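You operate a simulated robot arm through the tools that you are given. There is no shell and no other tool. Be economical: measure what you need, move in short steps, check, and stop when the job is done.

You are at the controls of a simulated two-armed robot. One attempt, no reset.

Task
Cap the water bottle, stand it and the blue cup on the yellow tray, push the tray toward the middle.
Fine: the tray goes about 15 cm toward the middle of the folding table; leave the other cups. Set down upright: water bottle, what you pick out.

It is judged by the outcome, as a careful person would: the job done as asked, and still so three seconds after it is handed in. It fails if anything else is knocked over, pushed out of place, dropped, spilled or broken. A push-on lid holds only when it is set on centred and level and pressed home; a screw cap is set on level and turned clockwise until tight.

Robot
Two 7-joint arms with two-finger parallel grippers on one trunk, on a base that drives. Base frame: it is fixed to the floor where the robot stands at the start and does not move with it; the origin is under the middle of the robot, x ahead of it, y to its left, z up; the surface under the hand at the start is at about z = 0.74. Units: m, rad, N and s.
The left shoulder is at the start at [0.07, 0.134, 1.101], the right one opposite. With the tool pointing down near the work surface each hand reaches from about 0.1 to 0.64 m from the robot's upright axis, wherever it stands, measured 20 degrees to its own side. Places, roughly: inside of the yellow tray [0.9, 0, 0.7]; orange catch lever of the folding table [0.1, 0.5, 0.7]. Payload 1.57 kg a hand.
The tool frame of a hand sits at the grasp point between the pads (the TCP): z along the fingers, y along the line on which they close. The tips reach 0.03 m beyond it. The gripper opens to 0.08 m. The fingers are 0.017 m wide and 0.012 m thick; the gripper's body (0.04 by 0.082 m) begins 0.08 m behind the TCP.
Orientation is told as [roll, pitch, yaw] about the base's x, y, z axes, in that order, counted from this pose: with the fingers straight down and closing along the base's y, the tool's x points along the base's -x, its y along +y and its z along -z.

Tools
- The arms move only by the tool apply_moves. It takes "left_increments", "right_increments" or both (then of equal length, played together; a hand with none holds still); each is a list of rows, each a list of 7 numbers: the shift along the base's x, y, z in m, then the turn, a rotation vector about the base's x, y, z in rad, then the opening, from 0 (shut) to 1 (fully open). In form: [[x, y, z, wx, wy, wz, fingers], ...]. A call has 1 to 10 rows; each row shifts and turns the commanded pose from where the row before left it. A row lasts 0.2 s, in which the tool goes at most 0.05 m and 0.15 rad; a call with a longer step from one row to the next is refused whole, and so is a gripper value outside its range. Where a pose cannot be reached the arm comes as near as it can. A force on the tool above 40 N (or 10 N above the force at the start of the call, whichever is more), or a blocked arm, ends the call early, and 0.2 s more pass. Each finger travels about 0.153 m/s and halts on what it meets, pressing with about 31 N; the grip force reading is that of the motor and also rises with nothing between the fingers. The clock runs only during rows and for 0.2 s after the last one: add rows that do not move to give the fingers time. It gives the time, the measured TCP pose, the force on the tool (base axes), the opening and the grip force at its end, in the units of the frame above (readings bear some noise), with the torque about the TCP (base axes, N m) and any sound that the robot's microphone picked up, and new pictures: "views" is both (left out), scene, wrist or none (wrist: the cameras of the hands that moved).
- Cameras (640 x 400 px; columns grow to the right, rows downward): "scene" is now at [0.1281, 0.0197, 1.3248]; the picture's right is [0.22, -0.97, 0.00], its down [-0.69, -0.16, -0.71] and it looks along [0.69, 0.16, -0.70] (base axes); focal length 214 px, centre (320, 200). "left" rides on the left gripper at [0.072, 0.007, -0.122] in its tool frame; the picture's right is [-0.09, 1.00, 0.00], its down [-0.84, -0.08, -0.54] and it looks along [-0.54, -0.05, 0.84] (tool axes); focal length 238 px, centre (320, 200). "right" rides on the right gripper at [0.072, -0.007, -0.122] in its tool frame; the picture's right is [0.09, 1.00, 0.00], its down [-0.84, 0.08, -0.54] and it looks along [-0.54, 0.05, 0.84] (tool axes); focal length 238 px, centre (320, 200). There is no depth. A picture from a camera that has moved, and an enlarged one, comes with that camera's place and axes in the base frame and with its lens. The place of the scene camera against the robot may be out by one fixed shift of up to 0.012 m in any direction.
- move_column(by): slides the trunk up (or, below 0, down) by that many m; the arms and the scene camera ride with it, the base frame stays. It gives what a move gives, with no picture.
- drive_base(legs): drives the robot by 1 to 6 legs, each [ahead, left, turn to the left] in m, m and rad, along the robot's own axes; the way and the turn of a leg run together, so that a leg with both is an arc; at most 1.5 m and 3.142 rad a leg. The arms and the cameras ride along, it lands a little off, and it stops where it bumps. It gives what a move gives, and a new picture of the scene camera.
- turn_head(pan, tilt): turns the head with the scene camera to pan (to the left, within 1.501 rad either way) and tilt (down, from -0.506 to 1.204), counted from straight ahead of the robot. It gives what a move gives, and a new picture of the scene camera.
- zoom(camera, box): a new picture of the part [left, top, right, bottom] of that camera's present view, enlarged. It takes no simulated time.
- job_done(): hands the job in; it is judged then, once.

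Go step by step. Nothing tells you exact positions but the pictures and the camera data: compare them with the known pose of the tool, close in by small moves and look again before you grip or let go. The budget is 120 turns and 260 pictures, counting those below and the enlarged ones. Unless the task says otherwise, let go and move clear before handing in, and close with one line.

The tools are called as a command line: name --argument value ..., lists and objects as JSON in quotes. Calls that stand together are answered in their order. apply_moves: Moves the arms, as the interface text tells. Its arguments: {"type":"object","properties":{"left_increments":{"type":"array"},"right_increments":{"type":"array"},"views":{"type":"string","enum":["both","scene","wrist","none"]}},"required":[]} The other tools are called the same way: move_column (by) slides the trunk up or down; drive_base (legs) drives the base; turn_head (pan, tilt) turns the head that bears the scene camera; zoom (camera, box) takes an enlarged picture of a part of a camera's view; job_done () hands the job in.

At the start:

```text
t: 0.0
left_ee_pos: [0.4067, 0.2559, 1.1682]
left_tcp_rot: [-0.001, 0.0, 0.001]
left_force: [0.4, 0.3, -0.8]
left_torque: [-0.01, 0.02, 0.02]
left_grip_width: 0.0799
left_grasp_force: 0.2
right_ee_pos: [0.4247, -0.1473, 0.9998]
right_tcp_rot: [-0.002, -0.001, -0.001]
right_force: [-0.4, 0.1, 0.4]
right_torque: [0.03, -0.01, -0.03]
right_grip_width: 0.08
right_grasp_force: 0.1
trunk travel left (down, up): [-0.675, 0.265]
robot x, y, heading: [-0.0037, 0.0025, -0.001]
head pan, tilt: [0.225, 0.782]
```

scene: 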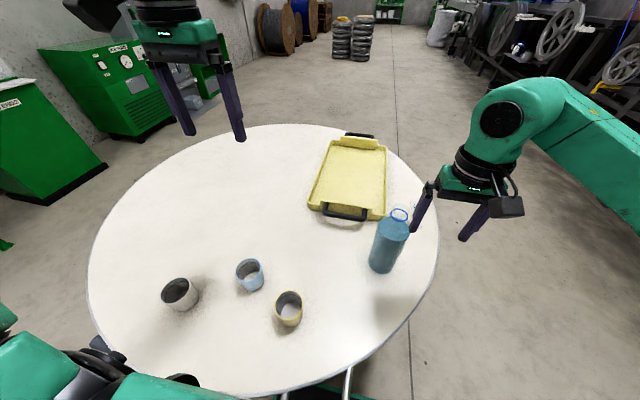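
right: 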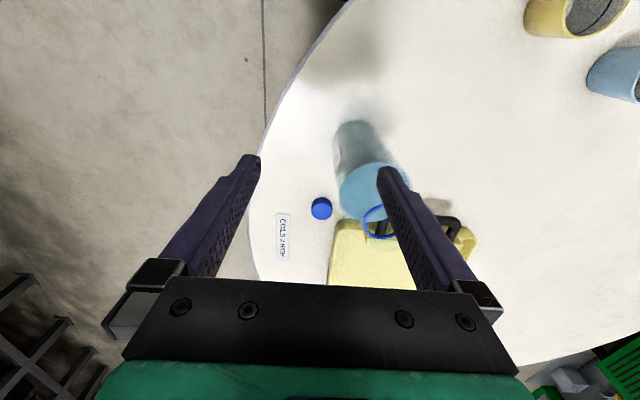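
left: 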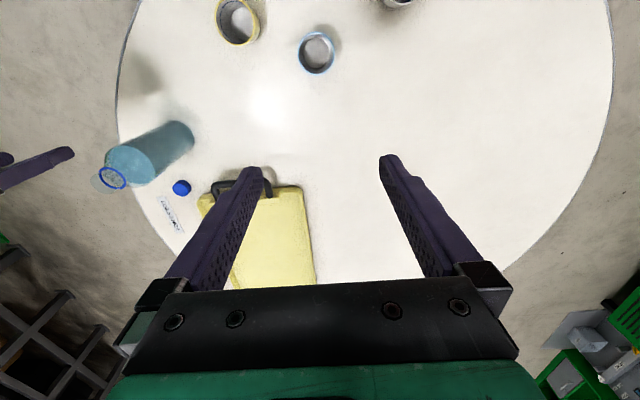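

I see a round table with a yellow tray ahead, the open blue bottle to its near right, a blue cap beside it, and three cups nearer. I'll look closer at the bottle, the cap and the cups first.

zoom --camera "scene" --box '[280, 120, 460, 290]'

zoom --camera "right" --box '[240, 100, 500, 290]'

zoom --camera "left" --box '[80, 100, 340, 290]'

zoom --camera "scene" --box '[140, 230, 340, 350]'

```text
2.35 times, centred on (370, 205) of scene
camera zoom: at [0.1281, 0.0197, 1.3248], right [0.22, -0.97, 0.0], down [-0.69, -0.16, -0.71], along [0.69, 0.16, -0.7], focal length 505 px, centre (202, 188)
```

zoom: 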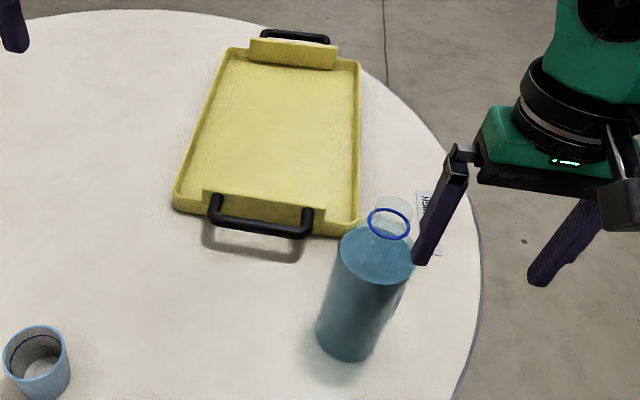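

```text
2.11 times, centred on (370, 195) of right
camera zoom: at [0.3515, -0.1543, 1.1219], right [-0.09, 1.0, 0.0], down [0.84, 0.08, 0.54], along [0.54, 0.05, -0.84], focal length 502 px, centre (215, 210)
```

zoom: 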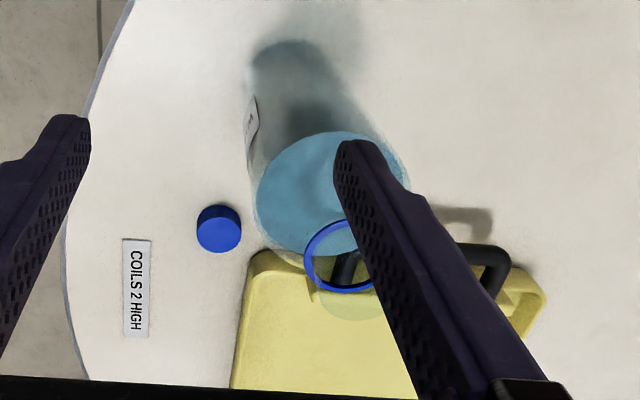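

```text
2.11 times, centred on (210, 195) of left
camera zoom: at [0.3325, 0.2634, 1.2912], right [0.09, 1.0, 0.0], down [0.84, -0.08, 0.54], along [0.54, -0.05, -0.84], focal length 502 px, centre (552, 210)
```

zoom: 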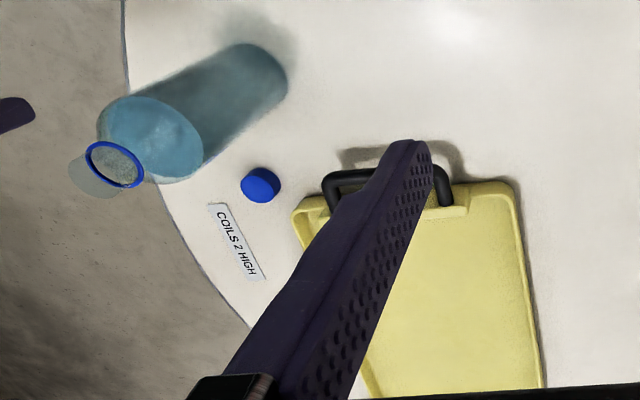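

```text
3.20 times, centred on (240, 290) of scene
camera zoom: at [0.1281, 0.0197, 1.3248], right [0.22, -0.97, 0.0], down [-0.69, -0.16, -0.71], along [0.69, 0.16, -0.7], focal length 686 px, centre (576, -88)
```

zoom: 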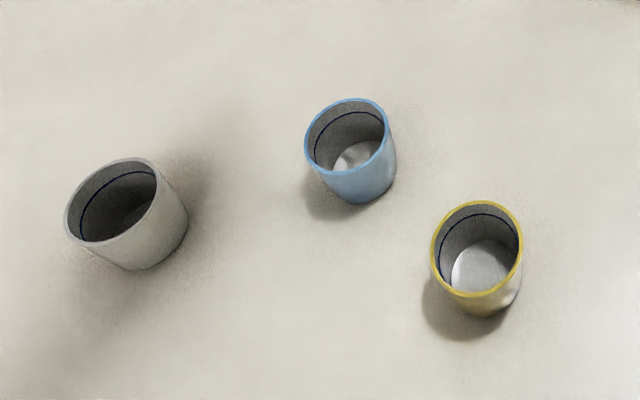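

The bottle stands near (0.476, -0.085) with its neck top at about z 0.98. The cap is at (0.61, -0.127), the blue cup at (0.336, 0.264), and the tray spans about x 0.64–1.13, y -0.1–0.18. The table middle is near (0.72, 0.31). Next I'll look at the catch lever before loading the table.

turn_head --pan 1.3 --tilt 0.9

```text
t: 1.3
left_ee_pos: [0.4051, 0.2558, 1.1694]
left_tcp_rot: [0.0, 0.0, 0.0]
left_force: [-0.3, 0.0, 0.1]
left_torque: [-0.01, 0.0, 0.0]
left_grip_width: 0.0803
left_grasp_force: 0.1
right_ee_pos: [0.4241, -0.1479, 1.0003]
right_tcp_rot: [0.0, 0.001, -0.002]
right_force: [-0.3, -0.4, -0.8]
right_torque: [0.0, 0.0, 0.02]
right_grip_width: 0.0801
right_grasp_force: 0.2
trunk travel left (down, up): [-0.675, 0.265]
robot x, y, heading: [-0.0022, -0.0002, -0.005]
head pan, tilt: [1.3, 0.901]
camera scene: at [0.0689, 0.0743, 1.3154], right [0.96, -0.27, 0.0], down [-0.21, -0.76, -0.62], along [0.17, 0.6, -0.78], focal length 214 px, centre (320, 200)
```

scene: 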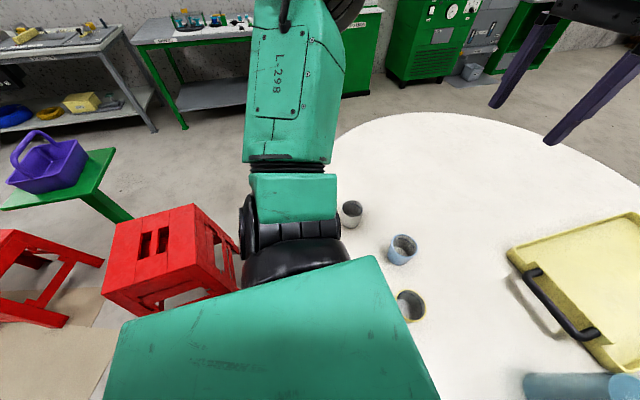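

The arm hides the lever from here, so I'll look again later. Next the right hand goes up and over the cap with its yaw turned, so its camera stays clear of the bottle.

apply_moves --right_increments '[[0, -0.01, 0.045, 0, 0, 0, 1], [0, -0.01, 0.045, 0, 0, 0, 1], [0.03, 0, 0, 0, 0, 0.15, 1], [0.035, 0.005, 0, 0, 0, 0.15, 1], [0.035, 0.006, 0, 0, 0, 0.15, 1], [0.035, 0.01, 0, 0, 0, 0.15, 1], [0.03, 0.01, 0, 0, 0, 0.15, 1], [0.021, 0.01, -0.02, 0, 0, 0.15, 1], [0, 0, -0.03, 0, 0, 0.15, 1], [0, 0, -0.04, 0, 0, 0.15, 0.8]]' --views "wrist"

turn_head --pan 0 --tilt 0.7

```text
t: 3.5
left_ee_pos: [0.4052, 0.2563, 1.1684]
left_tcp_rot: [-0.002, 0.001, 0.001]
left_force: [0.2, -0.5, -0.3]
left_torque: [0.0, 0.01, -0.03]
left_grip_width: 0.0798
left_grasp_force: 0.0
right_ee_pos: [0.3701, -0.0156, 0.9986]
right_tcp_rot: [0.01, -0.003, 1.023]
right_force: [-0.6, 0.5, 0.0]
right_torque: [-0.02, -0.04, 0.07]
right_grip_width: 0.0639
right_grasp_force: 0.0
right hand out of reach, approached as far as the arm can: row 5, 6, 7, 8, 9, 10
trunk travel left (down, up): [-0.675, 0.265]
robot x, y, heading: [0.001, 0.002, 0.002]
head pan, tilt: [1.3, 0.901]
camera right: at [0.3381, -0.0808, 1.1193], right [-0.9, 0.44, 0.01], down [0.37, 0.75, 0.55], along [0.23, 0.49, -0.84], focal length 238 px, centre (320, 200)
```

right: 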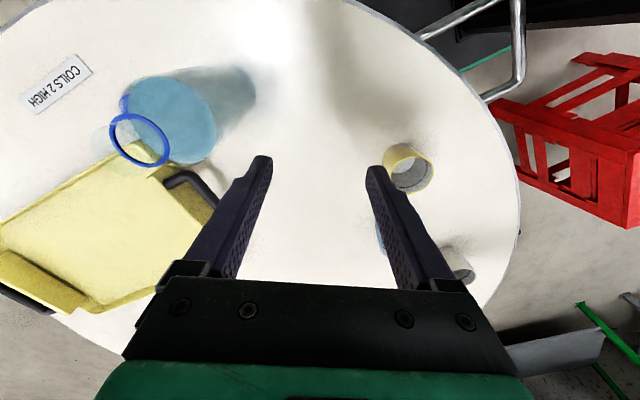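

```text
t: 5.0
left_ee_pos: [0.4054, 0.2557, 1.1692]
left_tcp_rot: [0.0, 0.0, 0.0]
left_force: [-1.1, -0.2, 0.4]
left_torque: [-0.02, 0.02, 0.0]
left_grip_width: 0.0799
left_grasp_force: 0.0
right_ee_pos: [0.371, -0.0171, 0.9959]
right_tcp_rot: [0.009, -0.003, 1.02]
right_force: [-0.3, 0.4, 0.2]
right_torque: [0.0, 0.02, -0.02]
right_grip_width: 0.0639
right_grasp_force: 0.0
trunk travel left (down, up): [-0.675, 0.265]
robot x, y, heading: [0.0017, 0.0016, 0.003]
head pan, tilt: [0.0, 0.7]
camera scene: at [0.1336, 0.0015, 1.3315], right [0.0, -1.0, 0.0], down [-0.64, 0.0, -0.76], along [0.76, 0.0, -0.64], focal length 214 px, centre (320, 200)
```

scene: 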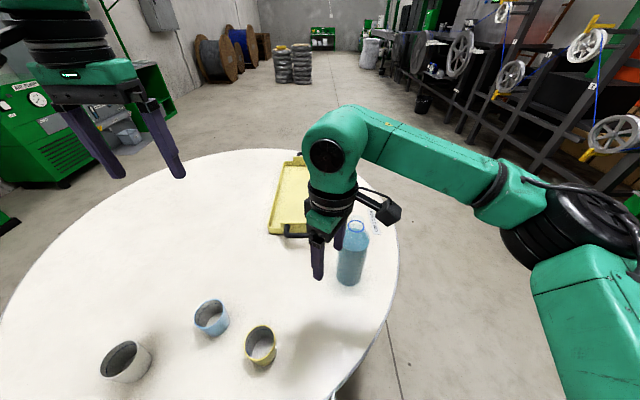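

The right arm hit its reach limit and ended up near the bottle, so I'll do the capping from the table's right side instead. First I'll back the right hand off, and the left goes above the blue cup to take it along.

apply_moves --right_increments '[[-0.04, 0, 0.02, 0, 0, 0, 1], [-0.03, -0.03, 0.02, 0, 0, -0.12, 1], [0, -0.04, 0.02, 0, 0, -0.15, 1], [0, -0.04, 0.02, 0, 0, -0.15, 1], [0, -0.04, 0.02, 0, 0, -0.15, 1], [0, -0.03, 0, 0, 0, -0.15, 1], [0, 0, 0, 0, 0, -0.15, 1], [0, 0, 0, 0, 0, -0.15, 1]]' --left_increments '[[-0.01, 0.001, -0.03, 0, 0, 0, 1], [-0.01, 0.001, -0.03, 0, 0, 0, 1], [-0.01, 0.001, -0.03, 0, 0, 0, 1], [-0.01, 0.001, -0.03, 0, 0, 0, 1], [-0.01, 0.001, -0.03, 0, 0, 0, 1], [-0.01, 0.001, -0.03, 0, 0, 0, 1], [-0.01, 0.001, -0.02, 0, 0, 0, 1], [0, 0, 0, 0, 0, 0, 1]]'

```text
t: 6.8
left_ee_pos: [0.3352, 0.2599, 0.9692]
left_tcp_rot: [-0.001, -0.001, 0.0]
left_force: [0.0, -0.4, 0.1]
left_torque: [0.01, 0.0, -0.01]
left_grip_width: 0.08
left_grasp_force: 0.1
right_ee_pos: [0.3014, -0.1965, 1.0966]
right_tcp_rot: [0.011, -0.003, 0.0]
right_force: [-0.1, -0.4, 0.1]
right_torque: [0.03, -0.01, 0.0]
right_grip_width: 0.08
right_grasp_force: 0.1
trunk travel left (down, up): [-0.675, 0.265]
robot x, y, heading: [0.0018, 0.0013, 0.002]
head pan, tilt: [0.0, 0.7]
camera scene: at [0.1335, 0.001, 1.3316], right [0.0, -1.0, 0.0], down [-0.64, 0.0, -0.76], along [0.76, 0.0, -0.64], focal length 214 px, centre (320, 200)
camera right: at [0.2284, -0.2048, 1.2183], right [-0.09, 1.0, 0.01], down [0.83, 0.07, 0.55], along [0.54, 0.06, -0.84], focal length 238 px, centre (320, 200)
camera left: at [0.2623, 0.2691, 1.0917], right [0.09, 1.0, 0.0], down [0.84, -0.08, 0.54], along [0.54, -0.05, -0.84], focal length 238 px, centre (320, 200)
```

scene: 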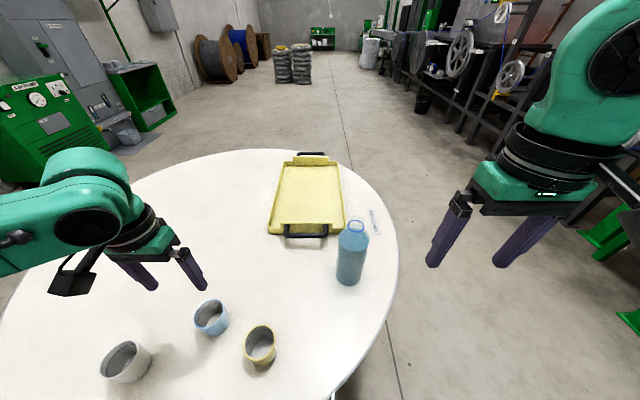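
right: 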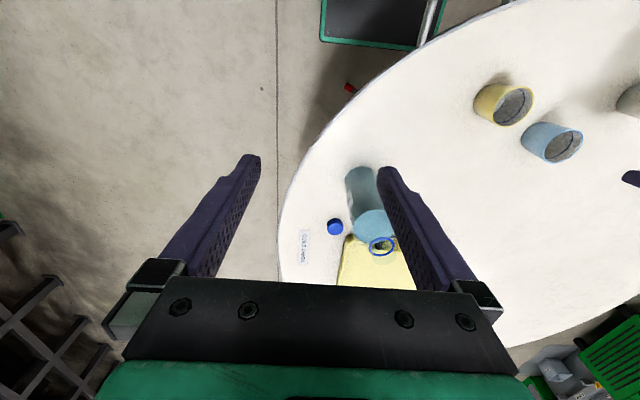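
left: 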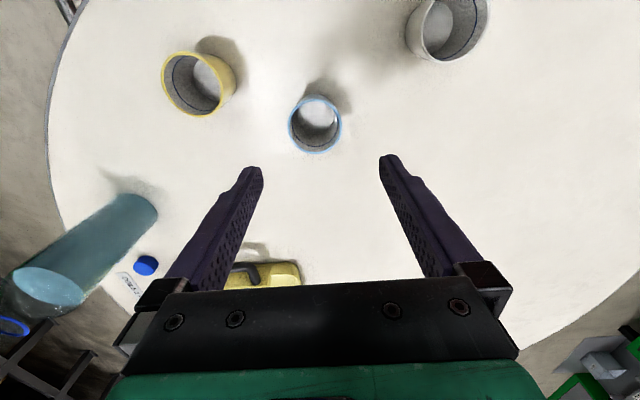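

The blue cup's rim is about 6.4 cm across, centred near (0.341, 0.256). I'll lower over it and check, and also zoom on a red thing under the near edge.

apply_moves --left_increments '[[0.003, -0.002, -0.03, 0, 0, 0, 1], [0.003, -0.002, -0.03, 0, 0, 0, 1], [0, 0, -0.03, 0, 0, 0, 1], [0, 0, -0.03, 0, 0, 0, 1]]' --views "wrist"

zoom --camera "right" --box '[280, 0, 480, 125]'

zoom --camera "scene" --box '[90, 240, 290, 400]'

```text
t: 7.8
left_ee_pos: [0.3427, 0.2609, 0.8482]
left_tcp_rot: [0.001, 0.001, 0.0]
left_force: [0.9, 0.0, -0.6]
left_torque: [-0.02, 0.02, 0.02]
left_grip_width: 0.0799
left_grasp_force: 0.1
right_ee_pos: [0.3027, -0.1953, 1.0969]
right_tcp_rot: [0.009, -0.003, 0.003]
right_force: [-0.2, 0.1, 0.4]
right_torque: [-0.02, 0.0, 0.0]
right_grip_width: 0.0798
right_grasp_force: 0.1
trunk travel left (down, up): [-0.675, 0.265]
robot x, y, heading: [0.0013, -0.0002, -0.003]
head pan, tilt: [0.0, 0.7]
camera left: at [0.2697, 0.2672, 0.9705], right [0.09, 1.0, 0.0], down [0.84, -0.08, 0.54], along [0.54, -0.05, -0.84], focal length 238 px, centre (320, 200)
```

left: 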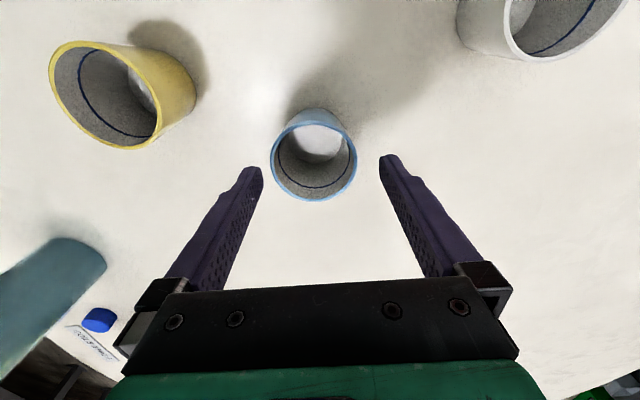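

```text
3.20 times, centred on (380, 62) of right
camera zoom: at [0.229, -0.204, 1.2184], right [-0.09, 1.0, 0.01], down [0.83, 0.07, 0.55], along [0.54, 0.06, -0.84], focal length 763 px, centre (128, 640)
```

zoom: 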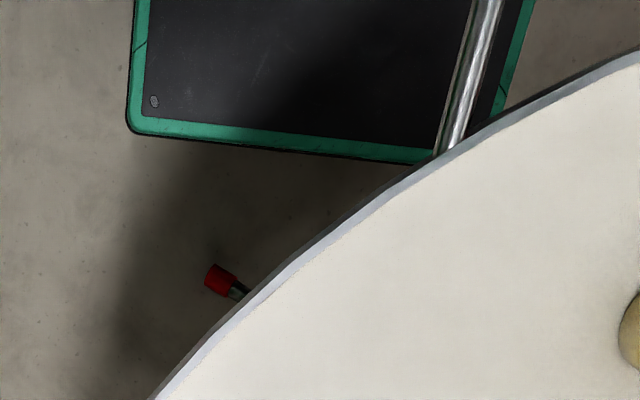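

```text
2.50 times, centred on (190, 320) of scene
camera zoom: at [0.1341, 0.002, 1.3315], right [0.0, -1.0, 0.0], down [-0.64, 0.0, -0.76], along [0.76, 0.0, -0.64], focal length 536 px, centre (645, -100)
```

zoom: 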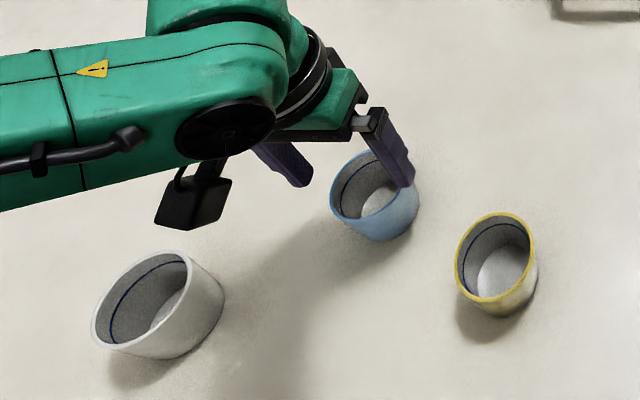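

The cup is nearly centred; I'll shift 5 mm right and lower around it.

apply_moves --left_increments '[[0, -0.006, 0, 0, 0, 0, 1], [0, 0, -0.02, 0, 0, 0, 1], [0, 0, -0.02, 0, 0, 0, 1], [0, 0, -0.02, 0, 0, 0, 1], [0, 0, 0, 0, 0, 0, 1]]' --views "wrist"

zoom --camera "scene" --box '[140, 250, 260, 370]'

```text
t: 9.0
left_ee_pos: [0.3412, 0.2532, 0.7896]
left_tcp_rot: [0.001, -0.001, 0.0]
left_force: [0.7, 0.0, -0.2]
left_torque: [-0.01, 0.02, 0.03]
left_grip_width: 0.0802
left_grasp_force: 0.0
right_ee_pos: [0.3018, -0.1951, 1.0968]
right_tcp_rot: [0.009, -0.007, 0.003]
right_force: [0.4, 0.8, 0.0]
right_torque: [-0.01, 0.01, -0.02]
right_grip_width: 0.08
right_grasp_force: 0.0
trunk travel left (down, up): [-0.675, 0.265]
robot x, y, heading: [0.001, 0.0013, -0.0]
head pan, tilt: [0.0, 0.7]
camera left: at [0.2691, 0.2607, 0.9114], right [0.09, 1.0, 0.0], down [0.84, -0.08, 0.54], along [0.54, -0.05, -0.84], focal length 238 px, centre (320, 200)
```

left: 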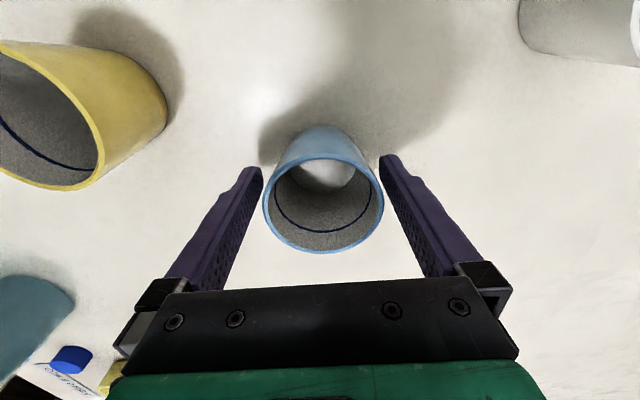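

```text
3.33 times, centred on (200, 310) of scene
camera zoom: at [0.1332, 0.0015, 1.3316], right [0.0, -1.0, 0.0], down [-0.64, 0.0, -0.77], along [0.77, 0.0, -0.64], focal length 715 px, centre (720, -167)
```

zoom: 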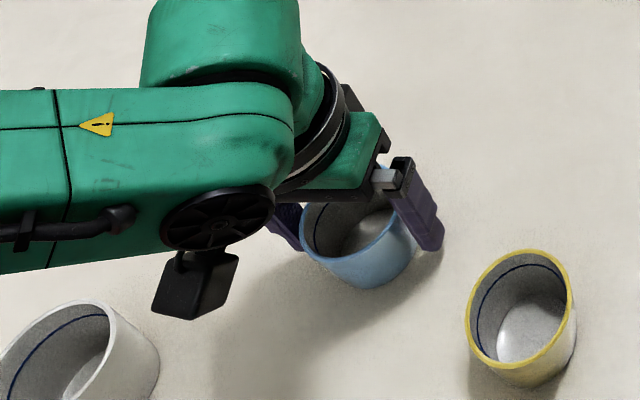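

Fingers straddle the cup well; I'll lower 1 cm, close, and lift a little.

apply_moves --left_increments '[[0.004, 0, -0.01, 0, 0, 0, 1], [0, 0, 0, 0, 0, 0, 0.7], [0, 0, 0, 0, 0, 0, 0.4], [0, 0, 0, 0, 0, 0, 0.4], [0, 0, 0, 0, 0, 0, 0.4]]' --views "wrist"

```text
t: 10.2
left_ee_pos: [0.3452, 0.2539, 0.7781]
left_tcp_rot: [0.001, 0.001, 0.0]
left_force: [0.3, 0.3, 1.0]
left_torque: [-0.07, -0.03, 0.02]
left_grip_width: 0.0646
left_grasp_force: 31.1
right_ee_pos: [0.3025, -0.1963, 1.097]
right_tcp_rot: [0.008, -0.005, 0.005]
right_force: [0.4, 0.0, 0.1]
right_torque: [-0.03, -0.03, 0.0]
right_grip_width: 0.08
right_grasp_force: 0.0
trunk travel left (down, up): [-0.675, 0.265]
robot x, y, heading: [0.0001, -0.0002, -0.002]
head pan, tilt: [0.0, 0.7]
camera left: at [0.2727, 0.2605, 0.9016], right [0.09, 1.0, 0.0], down [0.84, -0.08, 0.54], along [0.54, -0.05, -0.84], focal length 238 px, centre (320, 200)
```

left: 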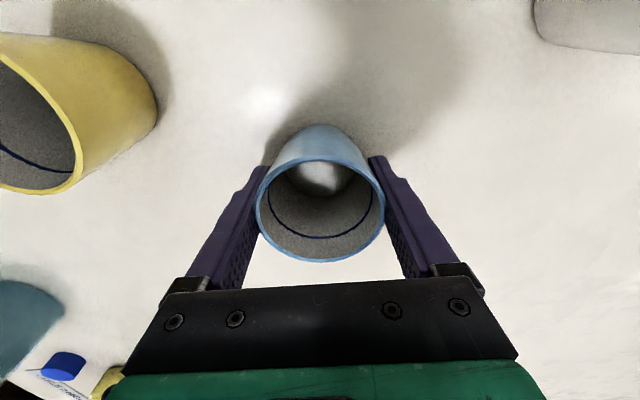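

The cup is gripped. I'll lift it well clear, then back off and drive round to the table's right side.

apply_moves --left_increments '[[0, 0, 0.015, 0, 0, 0, 0.4], [0, 0, 0.03, 0, 0, 0, 0.4], [0, 0, 0.04, 0, 0, 0, 0.4], [0, 0, 0.04, 0, 0, 0, 0.4], [0, 0, 0.045, 0, 0, 0, 0.4], [0, 0, 0.045, 0, 0, 0, 0.4], [0, 0, 0.045, 0, 0, 0, 0.4], [0, 0, 0.045, 0, 0, 0, 0.4], [0, 0, 0.02, 0, 0, 0, 0.4]]' --views "wrist"

drive_base --legs '[[-0.35, 0, 0]]'

```text
t: 12.2
left_ee_pos: [0.3452, 0.2514, 1.1069]
left_tcp_rot: [0.001, 0.0, 0.0]
left_force: [0.0, -0.2, -1.4]
left_torque: [-0.02, -0.04, 0.04]
left_grip_width: 0.0647
left_grasp_force: 31.4
right_ee_pos: [0.3025, -0.1952, 1.0951]
right_tcp_rot: [0.011, -0.004, 0.003]
right_force: [0.6, -0.9, 0.6]
right_torque: [0.01, -0.03, -0.03]
right_grip_width: 0.0797
right_grasp_force: 0.0
trunk travel left (down, up): [-0.675, 0.265]
robot x, y, heading: [-0.0006, -0.0009, -0.005]
head pan, tilt: [0.0, 0.7]
camera left: at [0.2717, 0.2607, 1.2286], right [0.09, 1.0, 0.0], down [0.84, -0.08, 0.54], along [0.54, -0.05, -0.84], focal length 238 px, centre (320, 200)
```

left: 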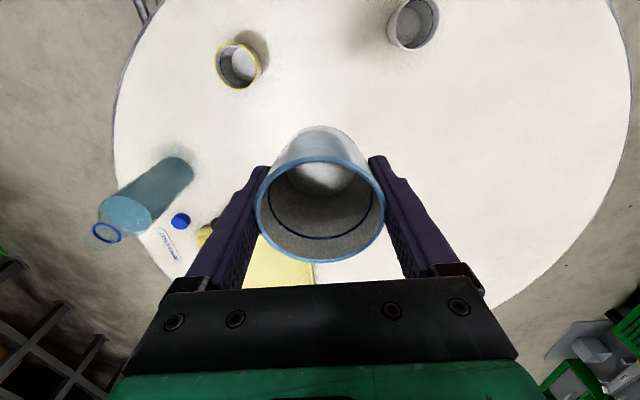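

```text
t: 14.4
left_ee_pos: [-0.0054, 0.2544, 1.1064]
left_tcp_rot: [0.0, 0.002, 0.004]
left_force: [-1.2, 0.7, -0.7]
left_torque: [-0.01, 0.02, 0.01]
left_grip_width: 0.0644
left_grasp_force: 30.6
right_ee_pos: [-0.0444, -0.1946, 1.0968]
right_tcp_rot: [0.01, -0.005, 0.01]
right_force: [-0.1, -0.3, 0.1]
right_torque: [0.03, -0.01, -0.05]
right_grip_width: 0.08
right_grasp_force: 0.0
trunk travel left (down, up): [-0.675, 0.265]
robot x, y, heading: [-0.3501, -0.0036, 0.001]
head pan, tilt: [0.0, 0.7]
camera scene: at [-0.2143, 0.0013, 1.3315], right [0.01, -1.0, 0.0], down [-0.64, 0.0, -0.76], along [0.76, 0.01, -0.64], focal length 214 px, centre (320, 200)
```

scene: 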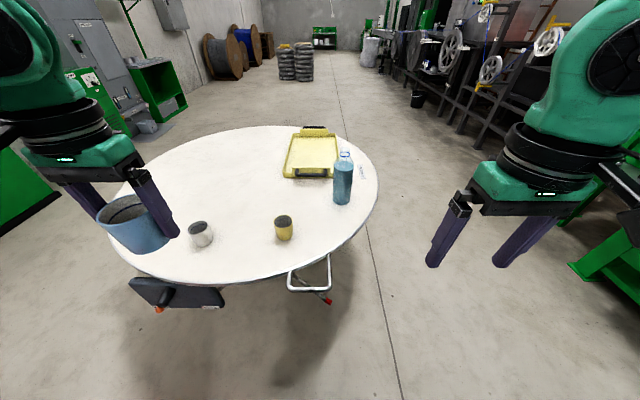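

The table with a hanging flap and the orange lever is now visible. A closer look at it.

zoom --camera "scene" --box '[110, 240, 360, 396]'

zoom --camera "scene" --box '[110, 110, 390, 285]'

```text
2.56 times, centred on (235, 318) of scene
camera zoom: at [-0.2143, 0.0013, 1.3315], right [0.01, -1.0, 0.0], down [-0.64, 0.0, -0.76], along [0.76, 0.01, -0.64], focal length 549 px, centre (538, -102)
```

zoom: 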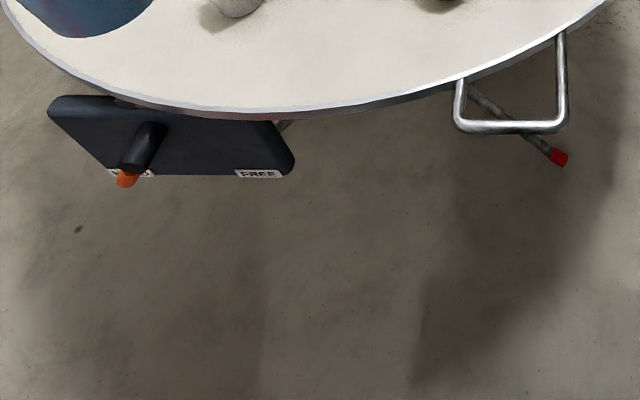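

```text
2.29 times, centred on (250, 198) of scene
camera zoom: at [-0.2143, 0.0013, 1.3315], right [0.01, -1.0, 0.0], down [-0.64, 0.0, -0.76], along [0.76, 0.01, -0.64], focal length 490 px, centre (480, 206)
```

zoom: 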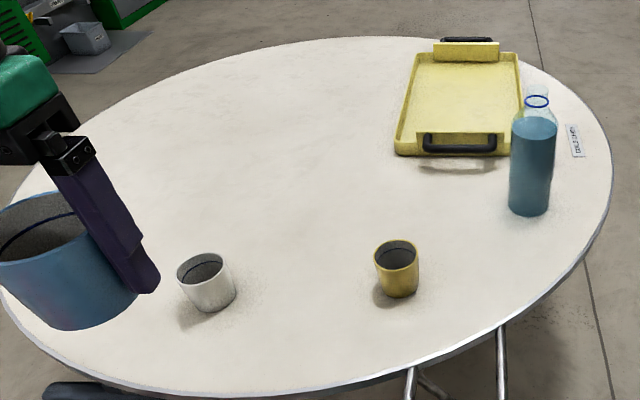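

The lever points at the left-hand label, away from "FREE". I'll zoom in to read it.

zoom --camera "scene" --box '[125, 270, 229, 335]'

```text
6.15 times, centred on (177, 302) of scene
camera zoom: at [-0.2143, 0.0013, 1.3315], right [0.01, -1.0, 0.0], down [-0.64, 0.0, -0.76], along [0.76, 0.01, -0.64], focal length 1320 px, centre (1200, -431)
```

zoom: 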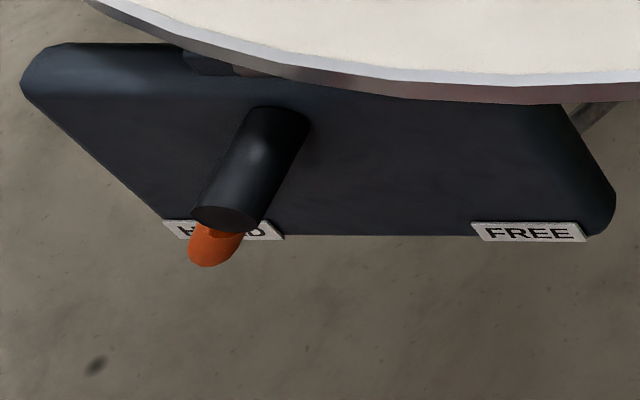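

The lever rests at "HELD", so the table is locked. Next I drive around to its right side, facing +y, keeping the hands clear of the table.

drive_base --legs '[[0, -0.75, 0], [0, 0, 1.571], [0, -1.2, 0]]'

```text
t: 27.8
left_ee_pos: [0.5784, -0.4165, 1.1059]
left_tcp_rot: [-0.002, 0.0, 1.553]
left_force: [0.6, 0.1, -1.4]
left_torque: [0.0, 0.03, -0.01]
left_grip_width: 0.0647
left_grasp_force: 31.2
right_ee_pos: [1.028, -0.4673, 1.0973]
right_tcp_rot: [0.008, -0.005, 1.556]
right_force: [0.9, -0.4, 0.5]
right_torque: [-0.01, 0.05, -0.04]
right_grip_width: 0.08
right_grasp_force: 0.0
trunk travel left (down, up): [-0.675, 0.265]
robot x, y, heading: [0.8284, -0.7656, 1.552]
head pan, tilt: [0.0, 0.7]
camera scene: at [0.8265, -0.6288, 1.3316], right [1.0, -0.02, 0.0], down [-0.01, -0.64, -0.76], along [0.01, 0.76, -0.64], focal length 214 px, centre (320, 200)
```

scene: 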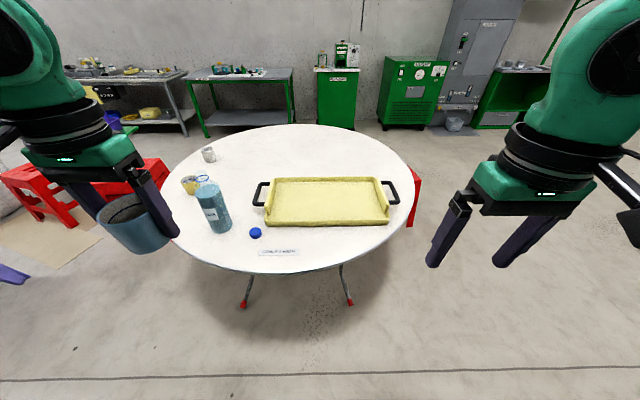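

The path worked; the legs leave room. I'll drive ahead 0.28 m.

drive_base --legs '[[0.28, -0.02, 0.019]]'

zoom --camera "right" --box '[0, 0, 640, 400]'

```text
t: 29.8
left_ee_pos: [0.5948, -0.1437, 1.1059]
left_tcp_rot: [0.0, 0.0, 1.572]
left_force: [-0.5, -0.4, -1.4]
left_torque: [0.0, 0.02, -0.02]
left_grip_width: 0.0643
left_grasp_force: 30.1
right_ee_pos: [1.0437, -0.1858, 1.0978]
right_tcp_rot: [0.009, -0.004, 1.574]
right_force: [-1.3, 0.5, -1.0]
right_torque: [0.03, 0.0, 0.0]
right_grip_width: 0.08
right_grasp_force: 0.1
trunk travel left (down, up): [-0.675, 0.265]
robot x, y, heading: [0.8462, -0.4863, 1.571]
head pan, tilt: [0.0, 0.7]
camera scene: at [0.8464, -0.351, 1.3317], right [1.0, 0.0, 0.0], down [0.0, -0.64, -0.77], along [0.0, 0.77, -0.64], focal length 214 px, centre (320, 200)
```

scene: 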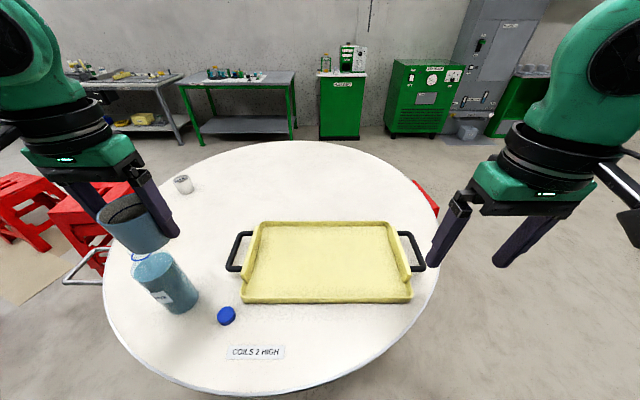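

```text
1.00 times, centred on (320, 200) of right (not enlarged: the box is as wide or as high as the picture)
camera zoom: at [1.0508, -0.2581, 1.2186], right [-1.0, -0.1, 0.01], down [-0.08, 0.83, 0.55], along [-0.06, 0.54, -0.84], focal length 238 px, centre (320, 200)
```

zoom: 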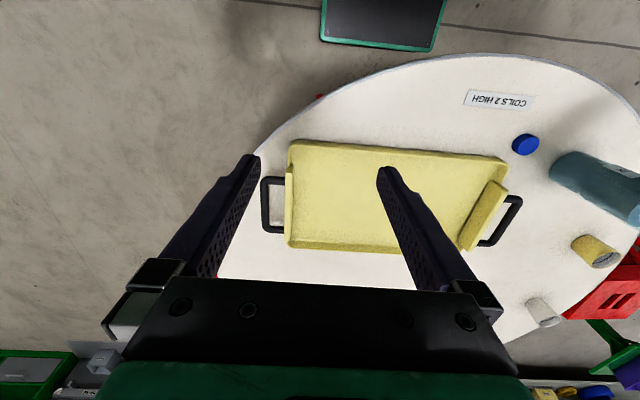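

I now put the tray at x 0.63–1.10, y -0.085–0.20 and the table middle at (0.694, 0.348), so the tray should shift about (-0.076, +0.13). The left hand carries the cup to above (0.76, 0.04).

apply_moves --left_increments '[[0.0275, 0.028, -0.033, 0, 0, 0, 0.4], [0.0275, 0.031, -0.033, 0, 0, 0, 0.4], [0.0275, 0.031, -0.033, 0, 0, 0, 0.4], [0.0275, 0.031, -0.033, 0, 0, 0, 0.4], [0.0275, 0.031, -0.033, 0, 0, 0, 0.4], [0.0275, 0.031, -0.033, 0, 0, 0, 0.4], [0, 0, -0.03, 0, 0, 0, 0.4]]'

```text
refused: row 1 steps farther than a row can; nothing moved
```

apply_moves --left_increments '[[0.022, 0.023, -0.028, 0, 0, 0, 0.4], [0.022, 0.025, -0.028, 0, 0, 0, 0.4], [0.022, 0.025, -0.028, 0, 0, 0, 0.4], [0.022, 0.025, -0.028, 0, 0, 0, 0.4], [0.022, 0.025, -0.028, 0, 0, 0, 0.4], [0.022, 0.025, -0.028, 0, 0, 0, 0.4], [0.022, 0.025, -0.028, 0, 0, 0, 0.4], [0.011, 0.011, -0.028, 0, 0, 0, 0.4]]'

```text
t: 31.6
left_ee_pos: [0.7276, 0.0043, 0.8927]
left_tcp_rot: [-0.003, -0.001, 1.573]
left_force: [0.0, -0.4, -1.1]
left_torque: [0.02, -0.01, -0.01]
left_grip_width: 0.0647
left_grasp_force: 31.0
left hand out of reach, approached as far as the arm can: row 7, 8
right_ee_pos: [1.0435, -0.1842, 1.0965]
right_tcp_rot: [0.009, -0.004, 1.575]
right_force: [-0.5, 0.3, 0.8]
right_torque: [0.0, -0.02, 0.01]
right_grip_width: 0.0801
right_grasp_force: 0.1
trunk travel left (down, up): [-0.675, 0.265]
robot x, y, heading: [0.8469, -0.4893, 1.577]
head pan, tilt: [0.0, 0.7]
camera scene: at [0.8463, -0.35, 1.3316], right [1.0, 0.0, 0.0], down [0.0, -0.64, -0.76], along [0.0, 0.76, -0.64], focal length 214 px, centre (320, 200)
camera left: at [0.7197, -0.0663, 1.0147], right [-1.0, 0.09, 0.0], down [0.07, 0.84, 0.54], along [0.05, 0.54, -0.84], focal length 238 px, centre (320, 200)
```

scene: 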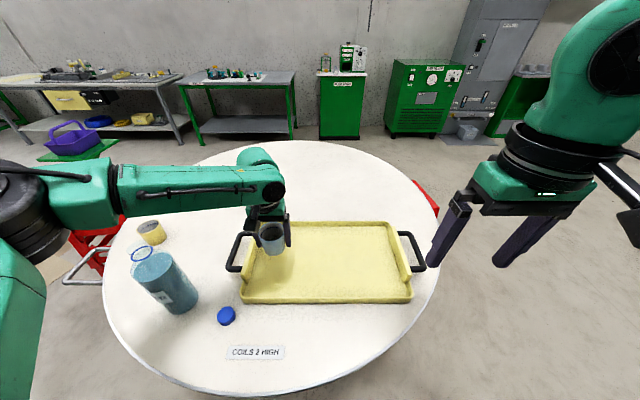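
left: 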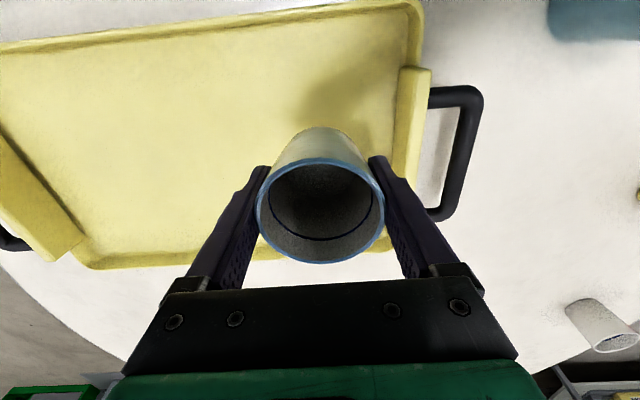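

The arm reaches only about 0.5 m here and its forearm would come low near the bottle. I'll shift the robot 0.1 m right and 0.06 m ahead before lowering the cup.

drive_base --legs '[[0.06, -0.1, 0]]'

```text
t: 32.8
left_ee_pos: [0.8237, 0.0653, 0.8934]
left_tcp_rot: [-0.003, -0.002, 1.573]
left_force: [-0.2, 0.1, 0.1]
left_torque: [-0.01, 0.01, -0.02]
left_grip_width: 0.0644
left_grasp_force: 31.0
right_ee_pos: [1.1418, -0.1252, 1.097]
right_tcp_rot: [0.009, -0.006, 1.574]
right_force: [1.0, -1.3, 0.4]
right_torque: [0.05, -0.01, 0.02]
right_grip_width: 0.08
right_grasp_force: 0.1
trunk travel left (down, up): [-0.675, 0.265]
robot x, y, heading: [0.9469, -0.4262, 1.575]
head pan, tilt: [0.0, 0.7]
camera scene: at [0.9435, -0.2902, 1.3316], right [1.0, 0.0, 0.0], down [0.0, -0.64, -0.77], along [0.0, 0.77, -0.64], focal length 214 px, centre (320, 200)
```

scene: 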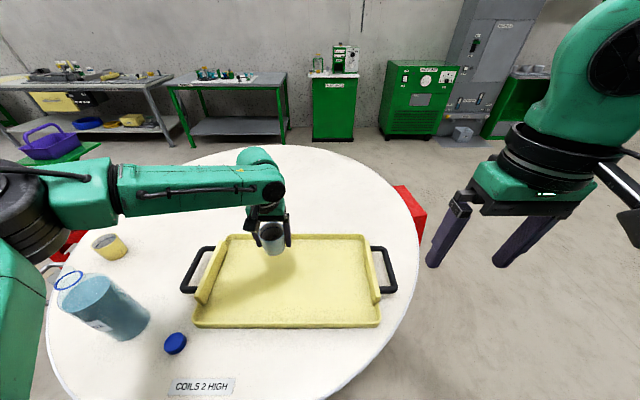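

The left elbow is close to the bottle, so I'll turn the robot right a bit to swing the elbow away before lowering.

drive_base --legs '[[0, 0.03, -0.4]]'

```text
t: 34.4
left_ee_pos: [0.9973, 0.0805, 0.8944]
left_tcp_rot: [-0.001, -0.002, 1.174]
left_force: [0.0, -0.4, -1.3]
left_torque: [0.02, -0.03, -0.01]
left_grip_width: 0.0647
left_grasp_force: 31.2
right_ee_pos: [1.2147, -0.2181, 1.097]
right_tcp_rot: [0.01, -0.003, 1.175]
right_force: [0.1, -0.1, -0.2]
right_torque: [0.01, -0.01, 0.0]
right_grip_width: 0.0799
right_grasp_force: 0.1
trunk travel left (down, up): [-0.675, 0.265]
robot x, y, heading: [0.9165, -0.4187, 1.17]
head pan, tilt: [0.0, 0.7]
camera scene: at [0.968, -0.2944, 1.3315], right [0.92, -0.39, 0.0], down [-0.25, -0.59, -0.76], along [0.3, 0.7, -0.64], focal length 214 px, centre (320, 200)
```

scene: 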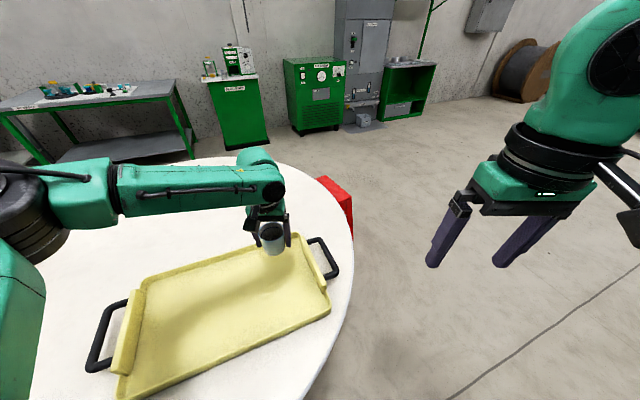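

The elbow is clear. I'll lower the cup into the tray near (0.97, 0.065).

apply_moves --left_increments '[[-0.013, -0.008, -0.02, 0, 0, 0, 0.4], [-0.012, -0.008, -0.02, 0, 0, 0, 0.4], [0, 0, -0.02, 0, 0, 0, 0.4], [0, 0, -0.015, 0, 0, 0, 0.4], [0, 0, -0.01, 0, 0, 0, 0.4], [0, 0, -0.005, 0, 0, 0, 0.4], [0, 0, 0, 0, 0, 0, 0.4]]'

```text
t: 36.0
left_ee_pos: [0.9669, 0.0621, 0.8075]
left_tcp_rot: [-0.003, -0.002, 1.174]
left_force: [-0.3, -0.1, -1.3]
left_torque: [-0.01, 0.02, -0.01]
left_grip_width: 0.0644
left_grasp_force: 30.9
left hand out of reach, approached as far as the arm can: row 5
right_ee_pos: [1.2143, -0.2185, 1.0975]
right_tcp_rot: [0.009, -0.004, 1.175]
right_force: [-1.2, 0.4, -0.2]
right_torque: [-0.01, 0.0, -0.03]
right_grip_width: 0.0801
right_grasp_force: 0.0
trunk travel left (down, up): [-0.675, 0.265]
robot x, y, heading: [0.917, -0.4205, 1.171]
head pan, tilt: [0.0, 0.7]
camera scene: at [0.968, -0.2944, 1.3315], right [0.92, -0.39, 0.0], down [-0.25, -0.59, -0.76], along [0.3, 0.7, -0.64], focal length 214 px, centre (320, 200)
camera left: at [0.9308, -0.0018, 0.9291], right [-0.88, 0.47, 0.0], down [0.39, 0.74, 0.54], along [0.26, 0.48, -0.84], focal length 238 px, centre (320, 200)
```

scene: 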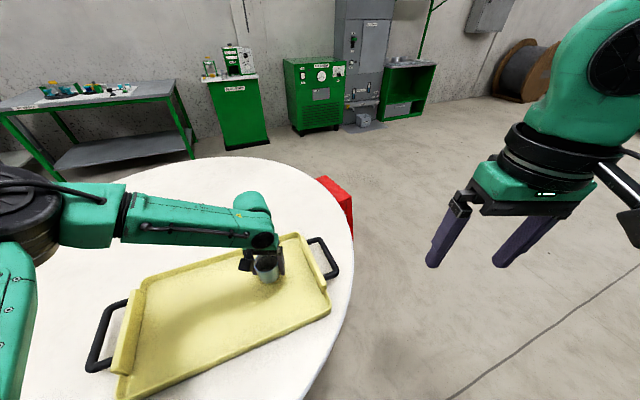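
left: 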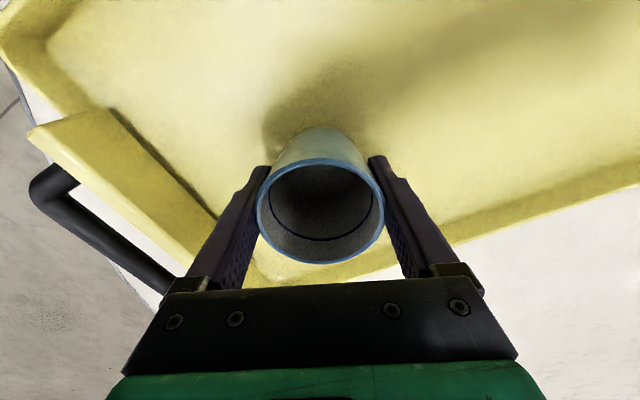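

Clear inside the tray. I'll pull back 2 cm for reach and lower in small steps until contact.

apply_moves --left_increments '[[-0.005, -0.02, 0, 0, 0, 0, 0.4], [0, 0, -0.005, 0, 0, 0, 0.4], [0, 0, -0.005, 0, 0, 0, 0.4], [0, 0, -0.005, 0, 0, 0, 0.4], [0, 0, 0, 0, 0, 0, 0.4]]' --views "wrist"

```text
t: 37.2
left_ee_pos: [0.9625, 0.0433, 0.792]
left_tcp_rot: [-0.001, -0.001, 1.172]
left_force: [-1.3, -0.8, -1.0]
left_torque: [-0.03, -0.06, 0.05]
left_grip_width: 0.0646
left_grasp_force: 31.4
right_ee_pos: [1.2157, -0.2173, 1.0954]
right_tcp_rot: [0.009, -0.003, 1.176]
right_force: [0.8, -0.1, 0.6]
right_torque: [-0.01, -0.01, 0.02]
right_grip_width: 0.0801
right_grasp_force: 0.0
trunk travel left (down, up): [-0.675, 0.265]
robot x, y, heading: [0.9154, -0.4205, 1.172]
head pan, tilt: [0.0, 0.7]
camera left: at [0.9272, -0.0212, 0.9128], right [-0.88, 0.47, 0.0], down [0.39, 0.74, 0.54], along [0.26, 0.48, -0.84], focal length 238 px, centre (320, 200)
```

left: 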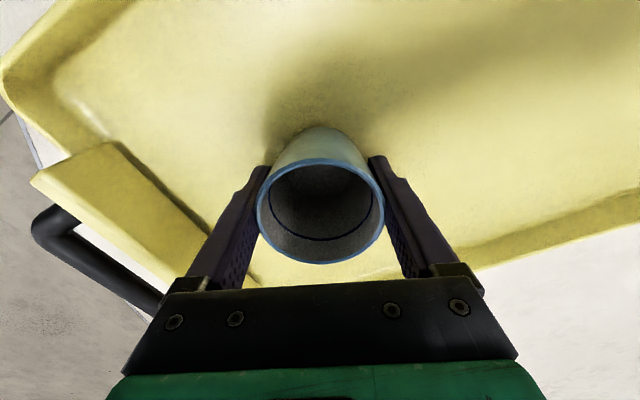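

apply_moves --left_increments '[[0, 0, -0.003, 0, 0, 0, 0.4], [0, 0, -0.003, 0, 0, 0, 0.4], [0, 0, 0, 0, 0, 0, 0.4]]' --views "none"

```text
t: 38.0
left_ee_pos: [0.959, 0.0401, 0.787]
left_tcp_rot: [-0.002, -0.003, 1.173]
left_force: [-0.3, -0.5, -1.2]
left_torque: [0.01, 0.02, 0.02]
left_grip_width: 0.0645
left_grasp_force: 31.6
right_ee_pos: [1.215, -0.2185, 1.0967]
right_tcp_rot: [0.009, -0.004, 1.177]
right_force: [0.0, -0.2, -0.1]
right_torque: [-0.01, 0.0, 0.04]
right_grip_width: 0.08
right_grasp_force: 0.0
trunk travel left (down, up): [-0.675, 0.265]
robot x, y, heading: [0.9171, -0.4206, 1.169]
head pan, tilt: [0.0, 0.7]
```

apply_moves --left_increments '[[0, 0, -0.002, 0, 0, 0, 0.4], [0, 0, -0.002, 0, 0, 0, 0.4], [0, 0, -0.002, 0, 0, 0, 0.4], [0, 0, 0, 0, 0, 0, 0.4]]' --views "none"

```text
t: 39.0
left_ee_pos: [0.9595, 0.0397, 0.7858]
left_tcp_rot: [-0.006, -0.005, 1.173]
left_force: [1.3, 2.0, 7.6]
left_torque: [-0.05, -0.2, 0.06]
left_grip_width: 0.0646
left_grasp_force: 30.7
left hand out of reach, approached as far as the arm can: row 1
right_ee_pos: [1.216, -0.2177, 1.0982]
right_tcp_rot: [0.01, -0.006, 1.174]
right_force: [-0.4, -0.4, -0.7]
right_torque: [0.0, 0.04, 0.0]
right_grip_width: 0.0799
right_grasp_force: 0.1
trunk travel left (down, up): [-0.675, 0.265]
robot x, y, heading: [0.9174, -0.4224, 1.177]
head pan, tilt: [0.0, 0.7]
```

Contact: the cup is on the tray floor. Release and rise.

apply_moves --left_increments '[[0, 0, 0.003, 0, 0, 0, 0.82], [0, 0, 0, 0, 0, 0, 1], [0, 0, 0, 0, 0, 0, 1], [0, 0, 0.02, 0, 0, 0, 1], [0, 0, 0.03, 0, 0, 0, 1], [0, 0, 0.04, 0, 0, 0, 1], [0, 0, 0.04, 0, 0, 0, 1], [0, 0, 0.04, 0, 0, 0, 1]]'

```text
t: 40.8
left_ee_pos: [0.959, 0.0387, 0.9525]
left_tcp_rot: [0.0, -0.003, 1.172]
left_force: [0.2, -0.1, 0.6]
left_torque: [0.03, -0.04, 0.05]
left_grip_width: 0.0798
left_grasp_force: 0.1
right_ee_pos: [1.214, -0.22, 1.0966]
right_tcp_rot: [0.011, -0.005, 1.176]
right_force: [0.1, 0.4, -0.5]
right_torque: [-0.01, 0.02, -0.02]
right_grip_width: 0.08
right_grasp_force: 0.0
trunk travel left (down, up): [-0.675, 0.265]
robot x, y, heading: [0.9156, -0.4194, 1.176]
head pan, tilt: [0.0, 0.7]
camera scene: at [0.9679, -0.2955, 1.3316], right [0.92, -0.39, 0.0], down [-0.25, -0.59, -0.77], along [0.3, 0.71, -0.64], focal length 214 px, centre (320, 200)
camera left: at [0.9243, -0.024, 1.0755], right [-0.88, 0.47, 0.0], down [0.39, 0.74, 0.54], along [0.26, 0.48, -0.84], focal length 238 px, centre (320, 200)
```

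scene: 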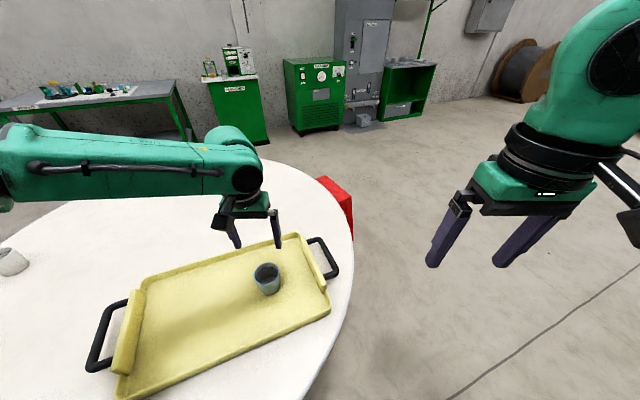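
left: 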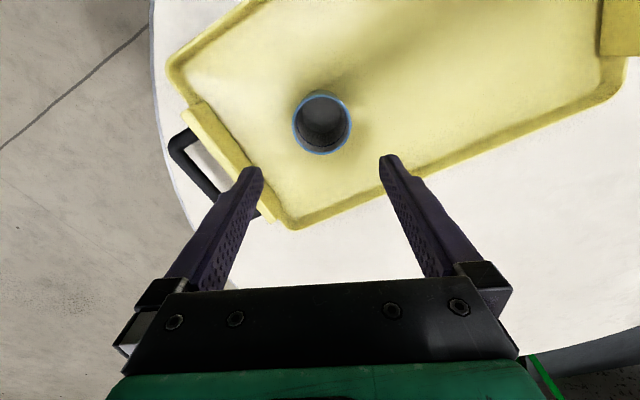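

The cup stands on the tray at about (0.96, 0.04). I'll raise the left hand and leave rightward then back, so the elbow doesn't sweep over the bottle.

apply_moves --left_increments '[[0, -0.01, 0.04, 0, 0, 0, 1], [0, -0.02, 0.04, 0, 0, 0, 1], [0, -0.02, 0.03, 0, 0, 0, 1]]' --views "none"

drive_base --legs '[[0.08, -0.25, 0], [-0.4, -0.1, 0]]'

```text
t: 41.6
left_ee_pos: [0.9584, -0.0125, 1.066]
left_tcp_rot: [-0.002, -0.001, 1.173]
left_force: [0.0, 0.0, 0.1]
left_torque: [0.0, -0.02, -0.04]
left_grip_width: 0.0799
left_grasp_force: 0.1
right_ee_pos: [1.2149, -0.2195, 1.0965]
right_tcp_rot: [0.011, -0.005, 1.177]
right_force: [0.0, 0.3, 1.5]
right_torque: [0.04, 0.01, 0.03]
right_grip_width: 0.0801
right_grasp_force: 0.0
trunk travel left (down, up): [-0.675, 0.265]
robot x, y, heading: [0.9194, -0.4208, 1.176]
head pan, tilt: [0.0, 0.7]
```

```text
t: 45.7
left_ee_pos: [1.1571, -0.4481, 1.0648]
left_tcp_rot: [-0.002, -0.001, 1.173]
left_force: [-0.2, 0.2, -0.1]
left_torque: [0.01, 0.01, 0.03]
left_grip_width: 0.0799
left_grasp_force: 0.0
right_ee_pos: [1.4117, -0.6543, 1.0968]
right_tcp_rot: [0.007, -0.004, 1.175]
right_force: [-0.5, 0.1, 0.6]
right_torque: [-0.02, -0.01, 0.01]
right_grip_width: 0.0797
right_grasp_force: 0.0
trunk travel left (down, up): [-0.675, 0.265]
robot x, y, heading: [1.1116, -0.8606, 1.17]
head pan, tilt: [0.0, 0.7]
camera scene: at [1.1655, -0.7311, 1.3315], right [0.92, -0.39, 0.0], down [-0.25, -0.59, -0.76], along [0.3, 0.7, -0.64], focal length 214 px, centre (320, 200)
```

scene: 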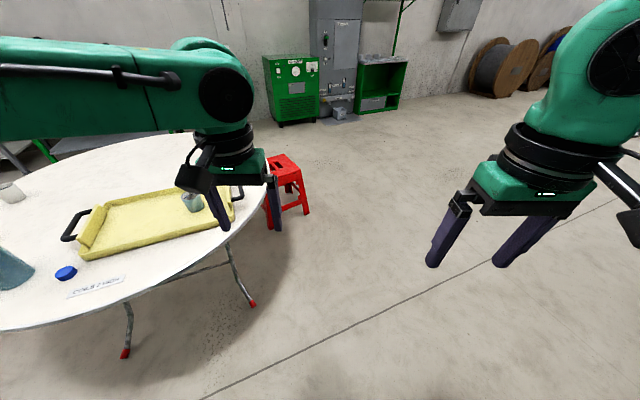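

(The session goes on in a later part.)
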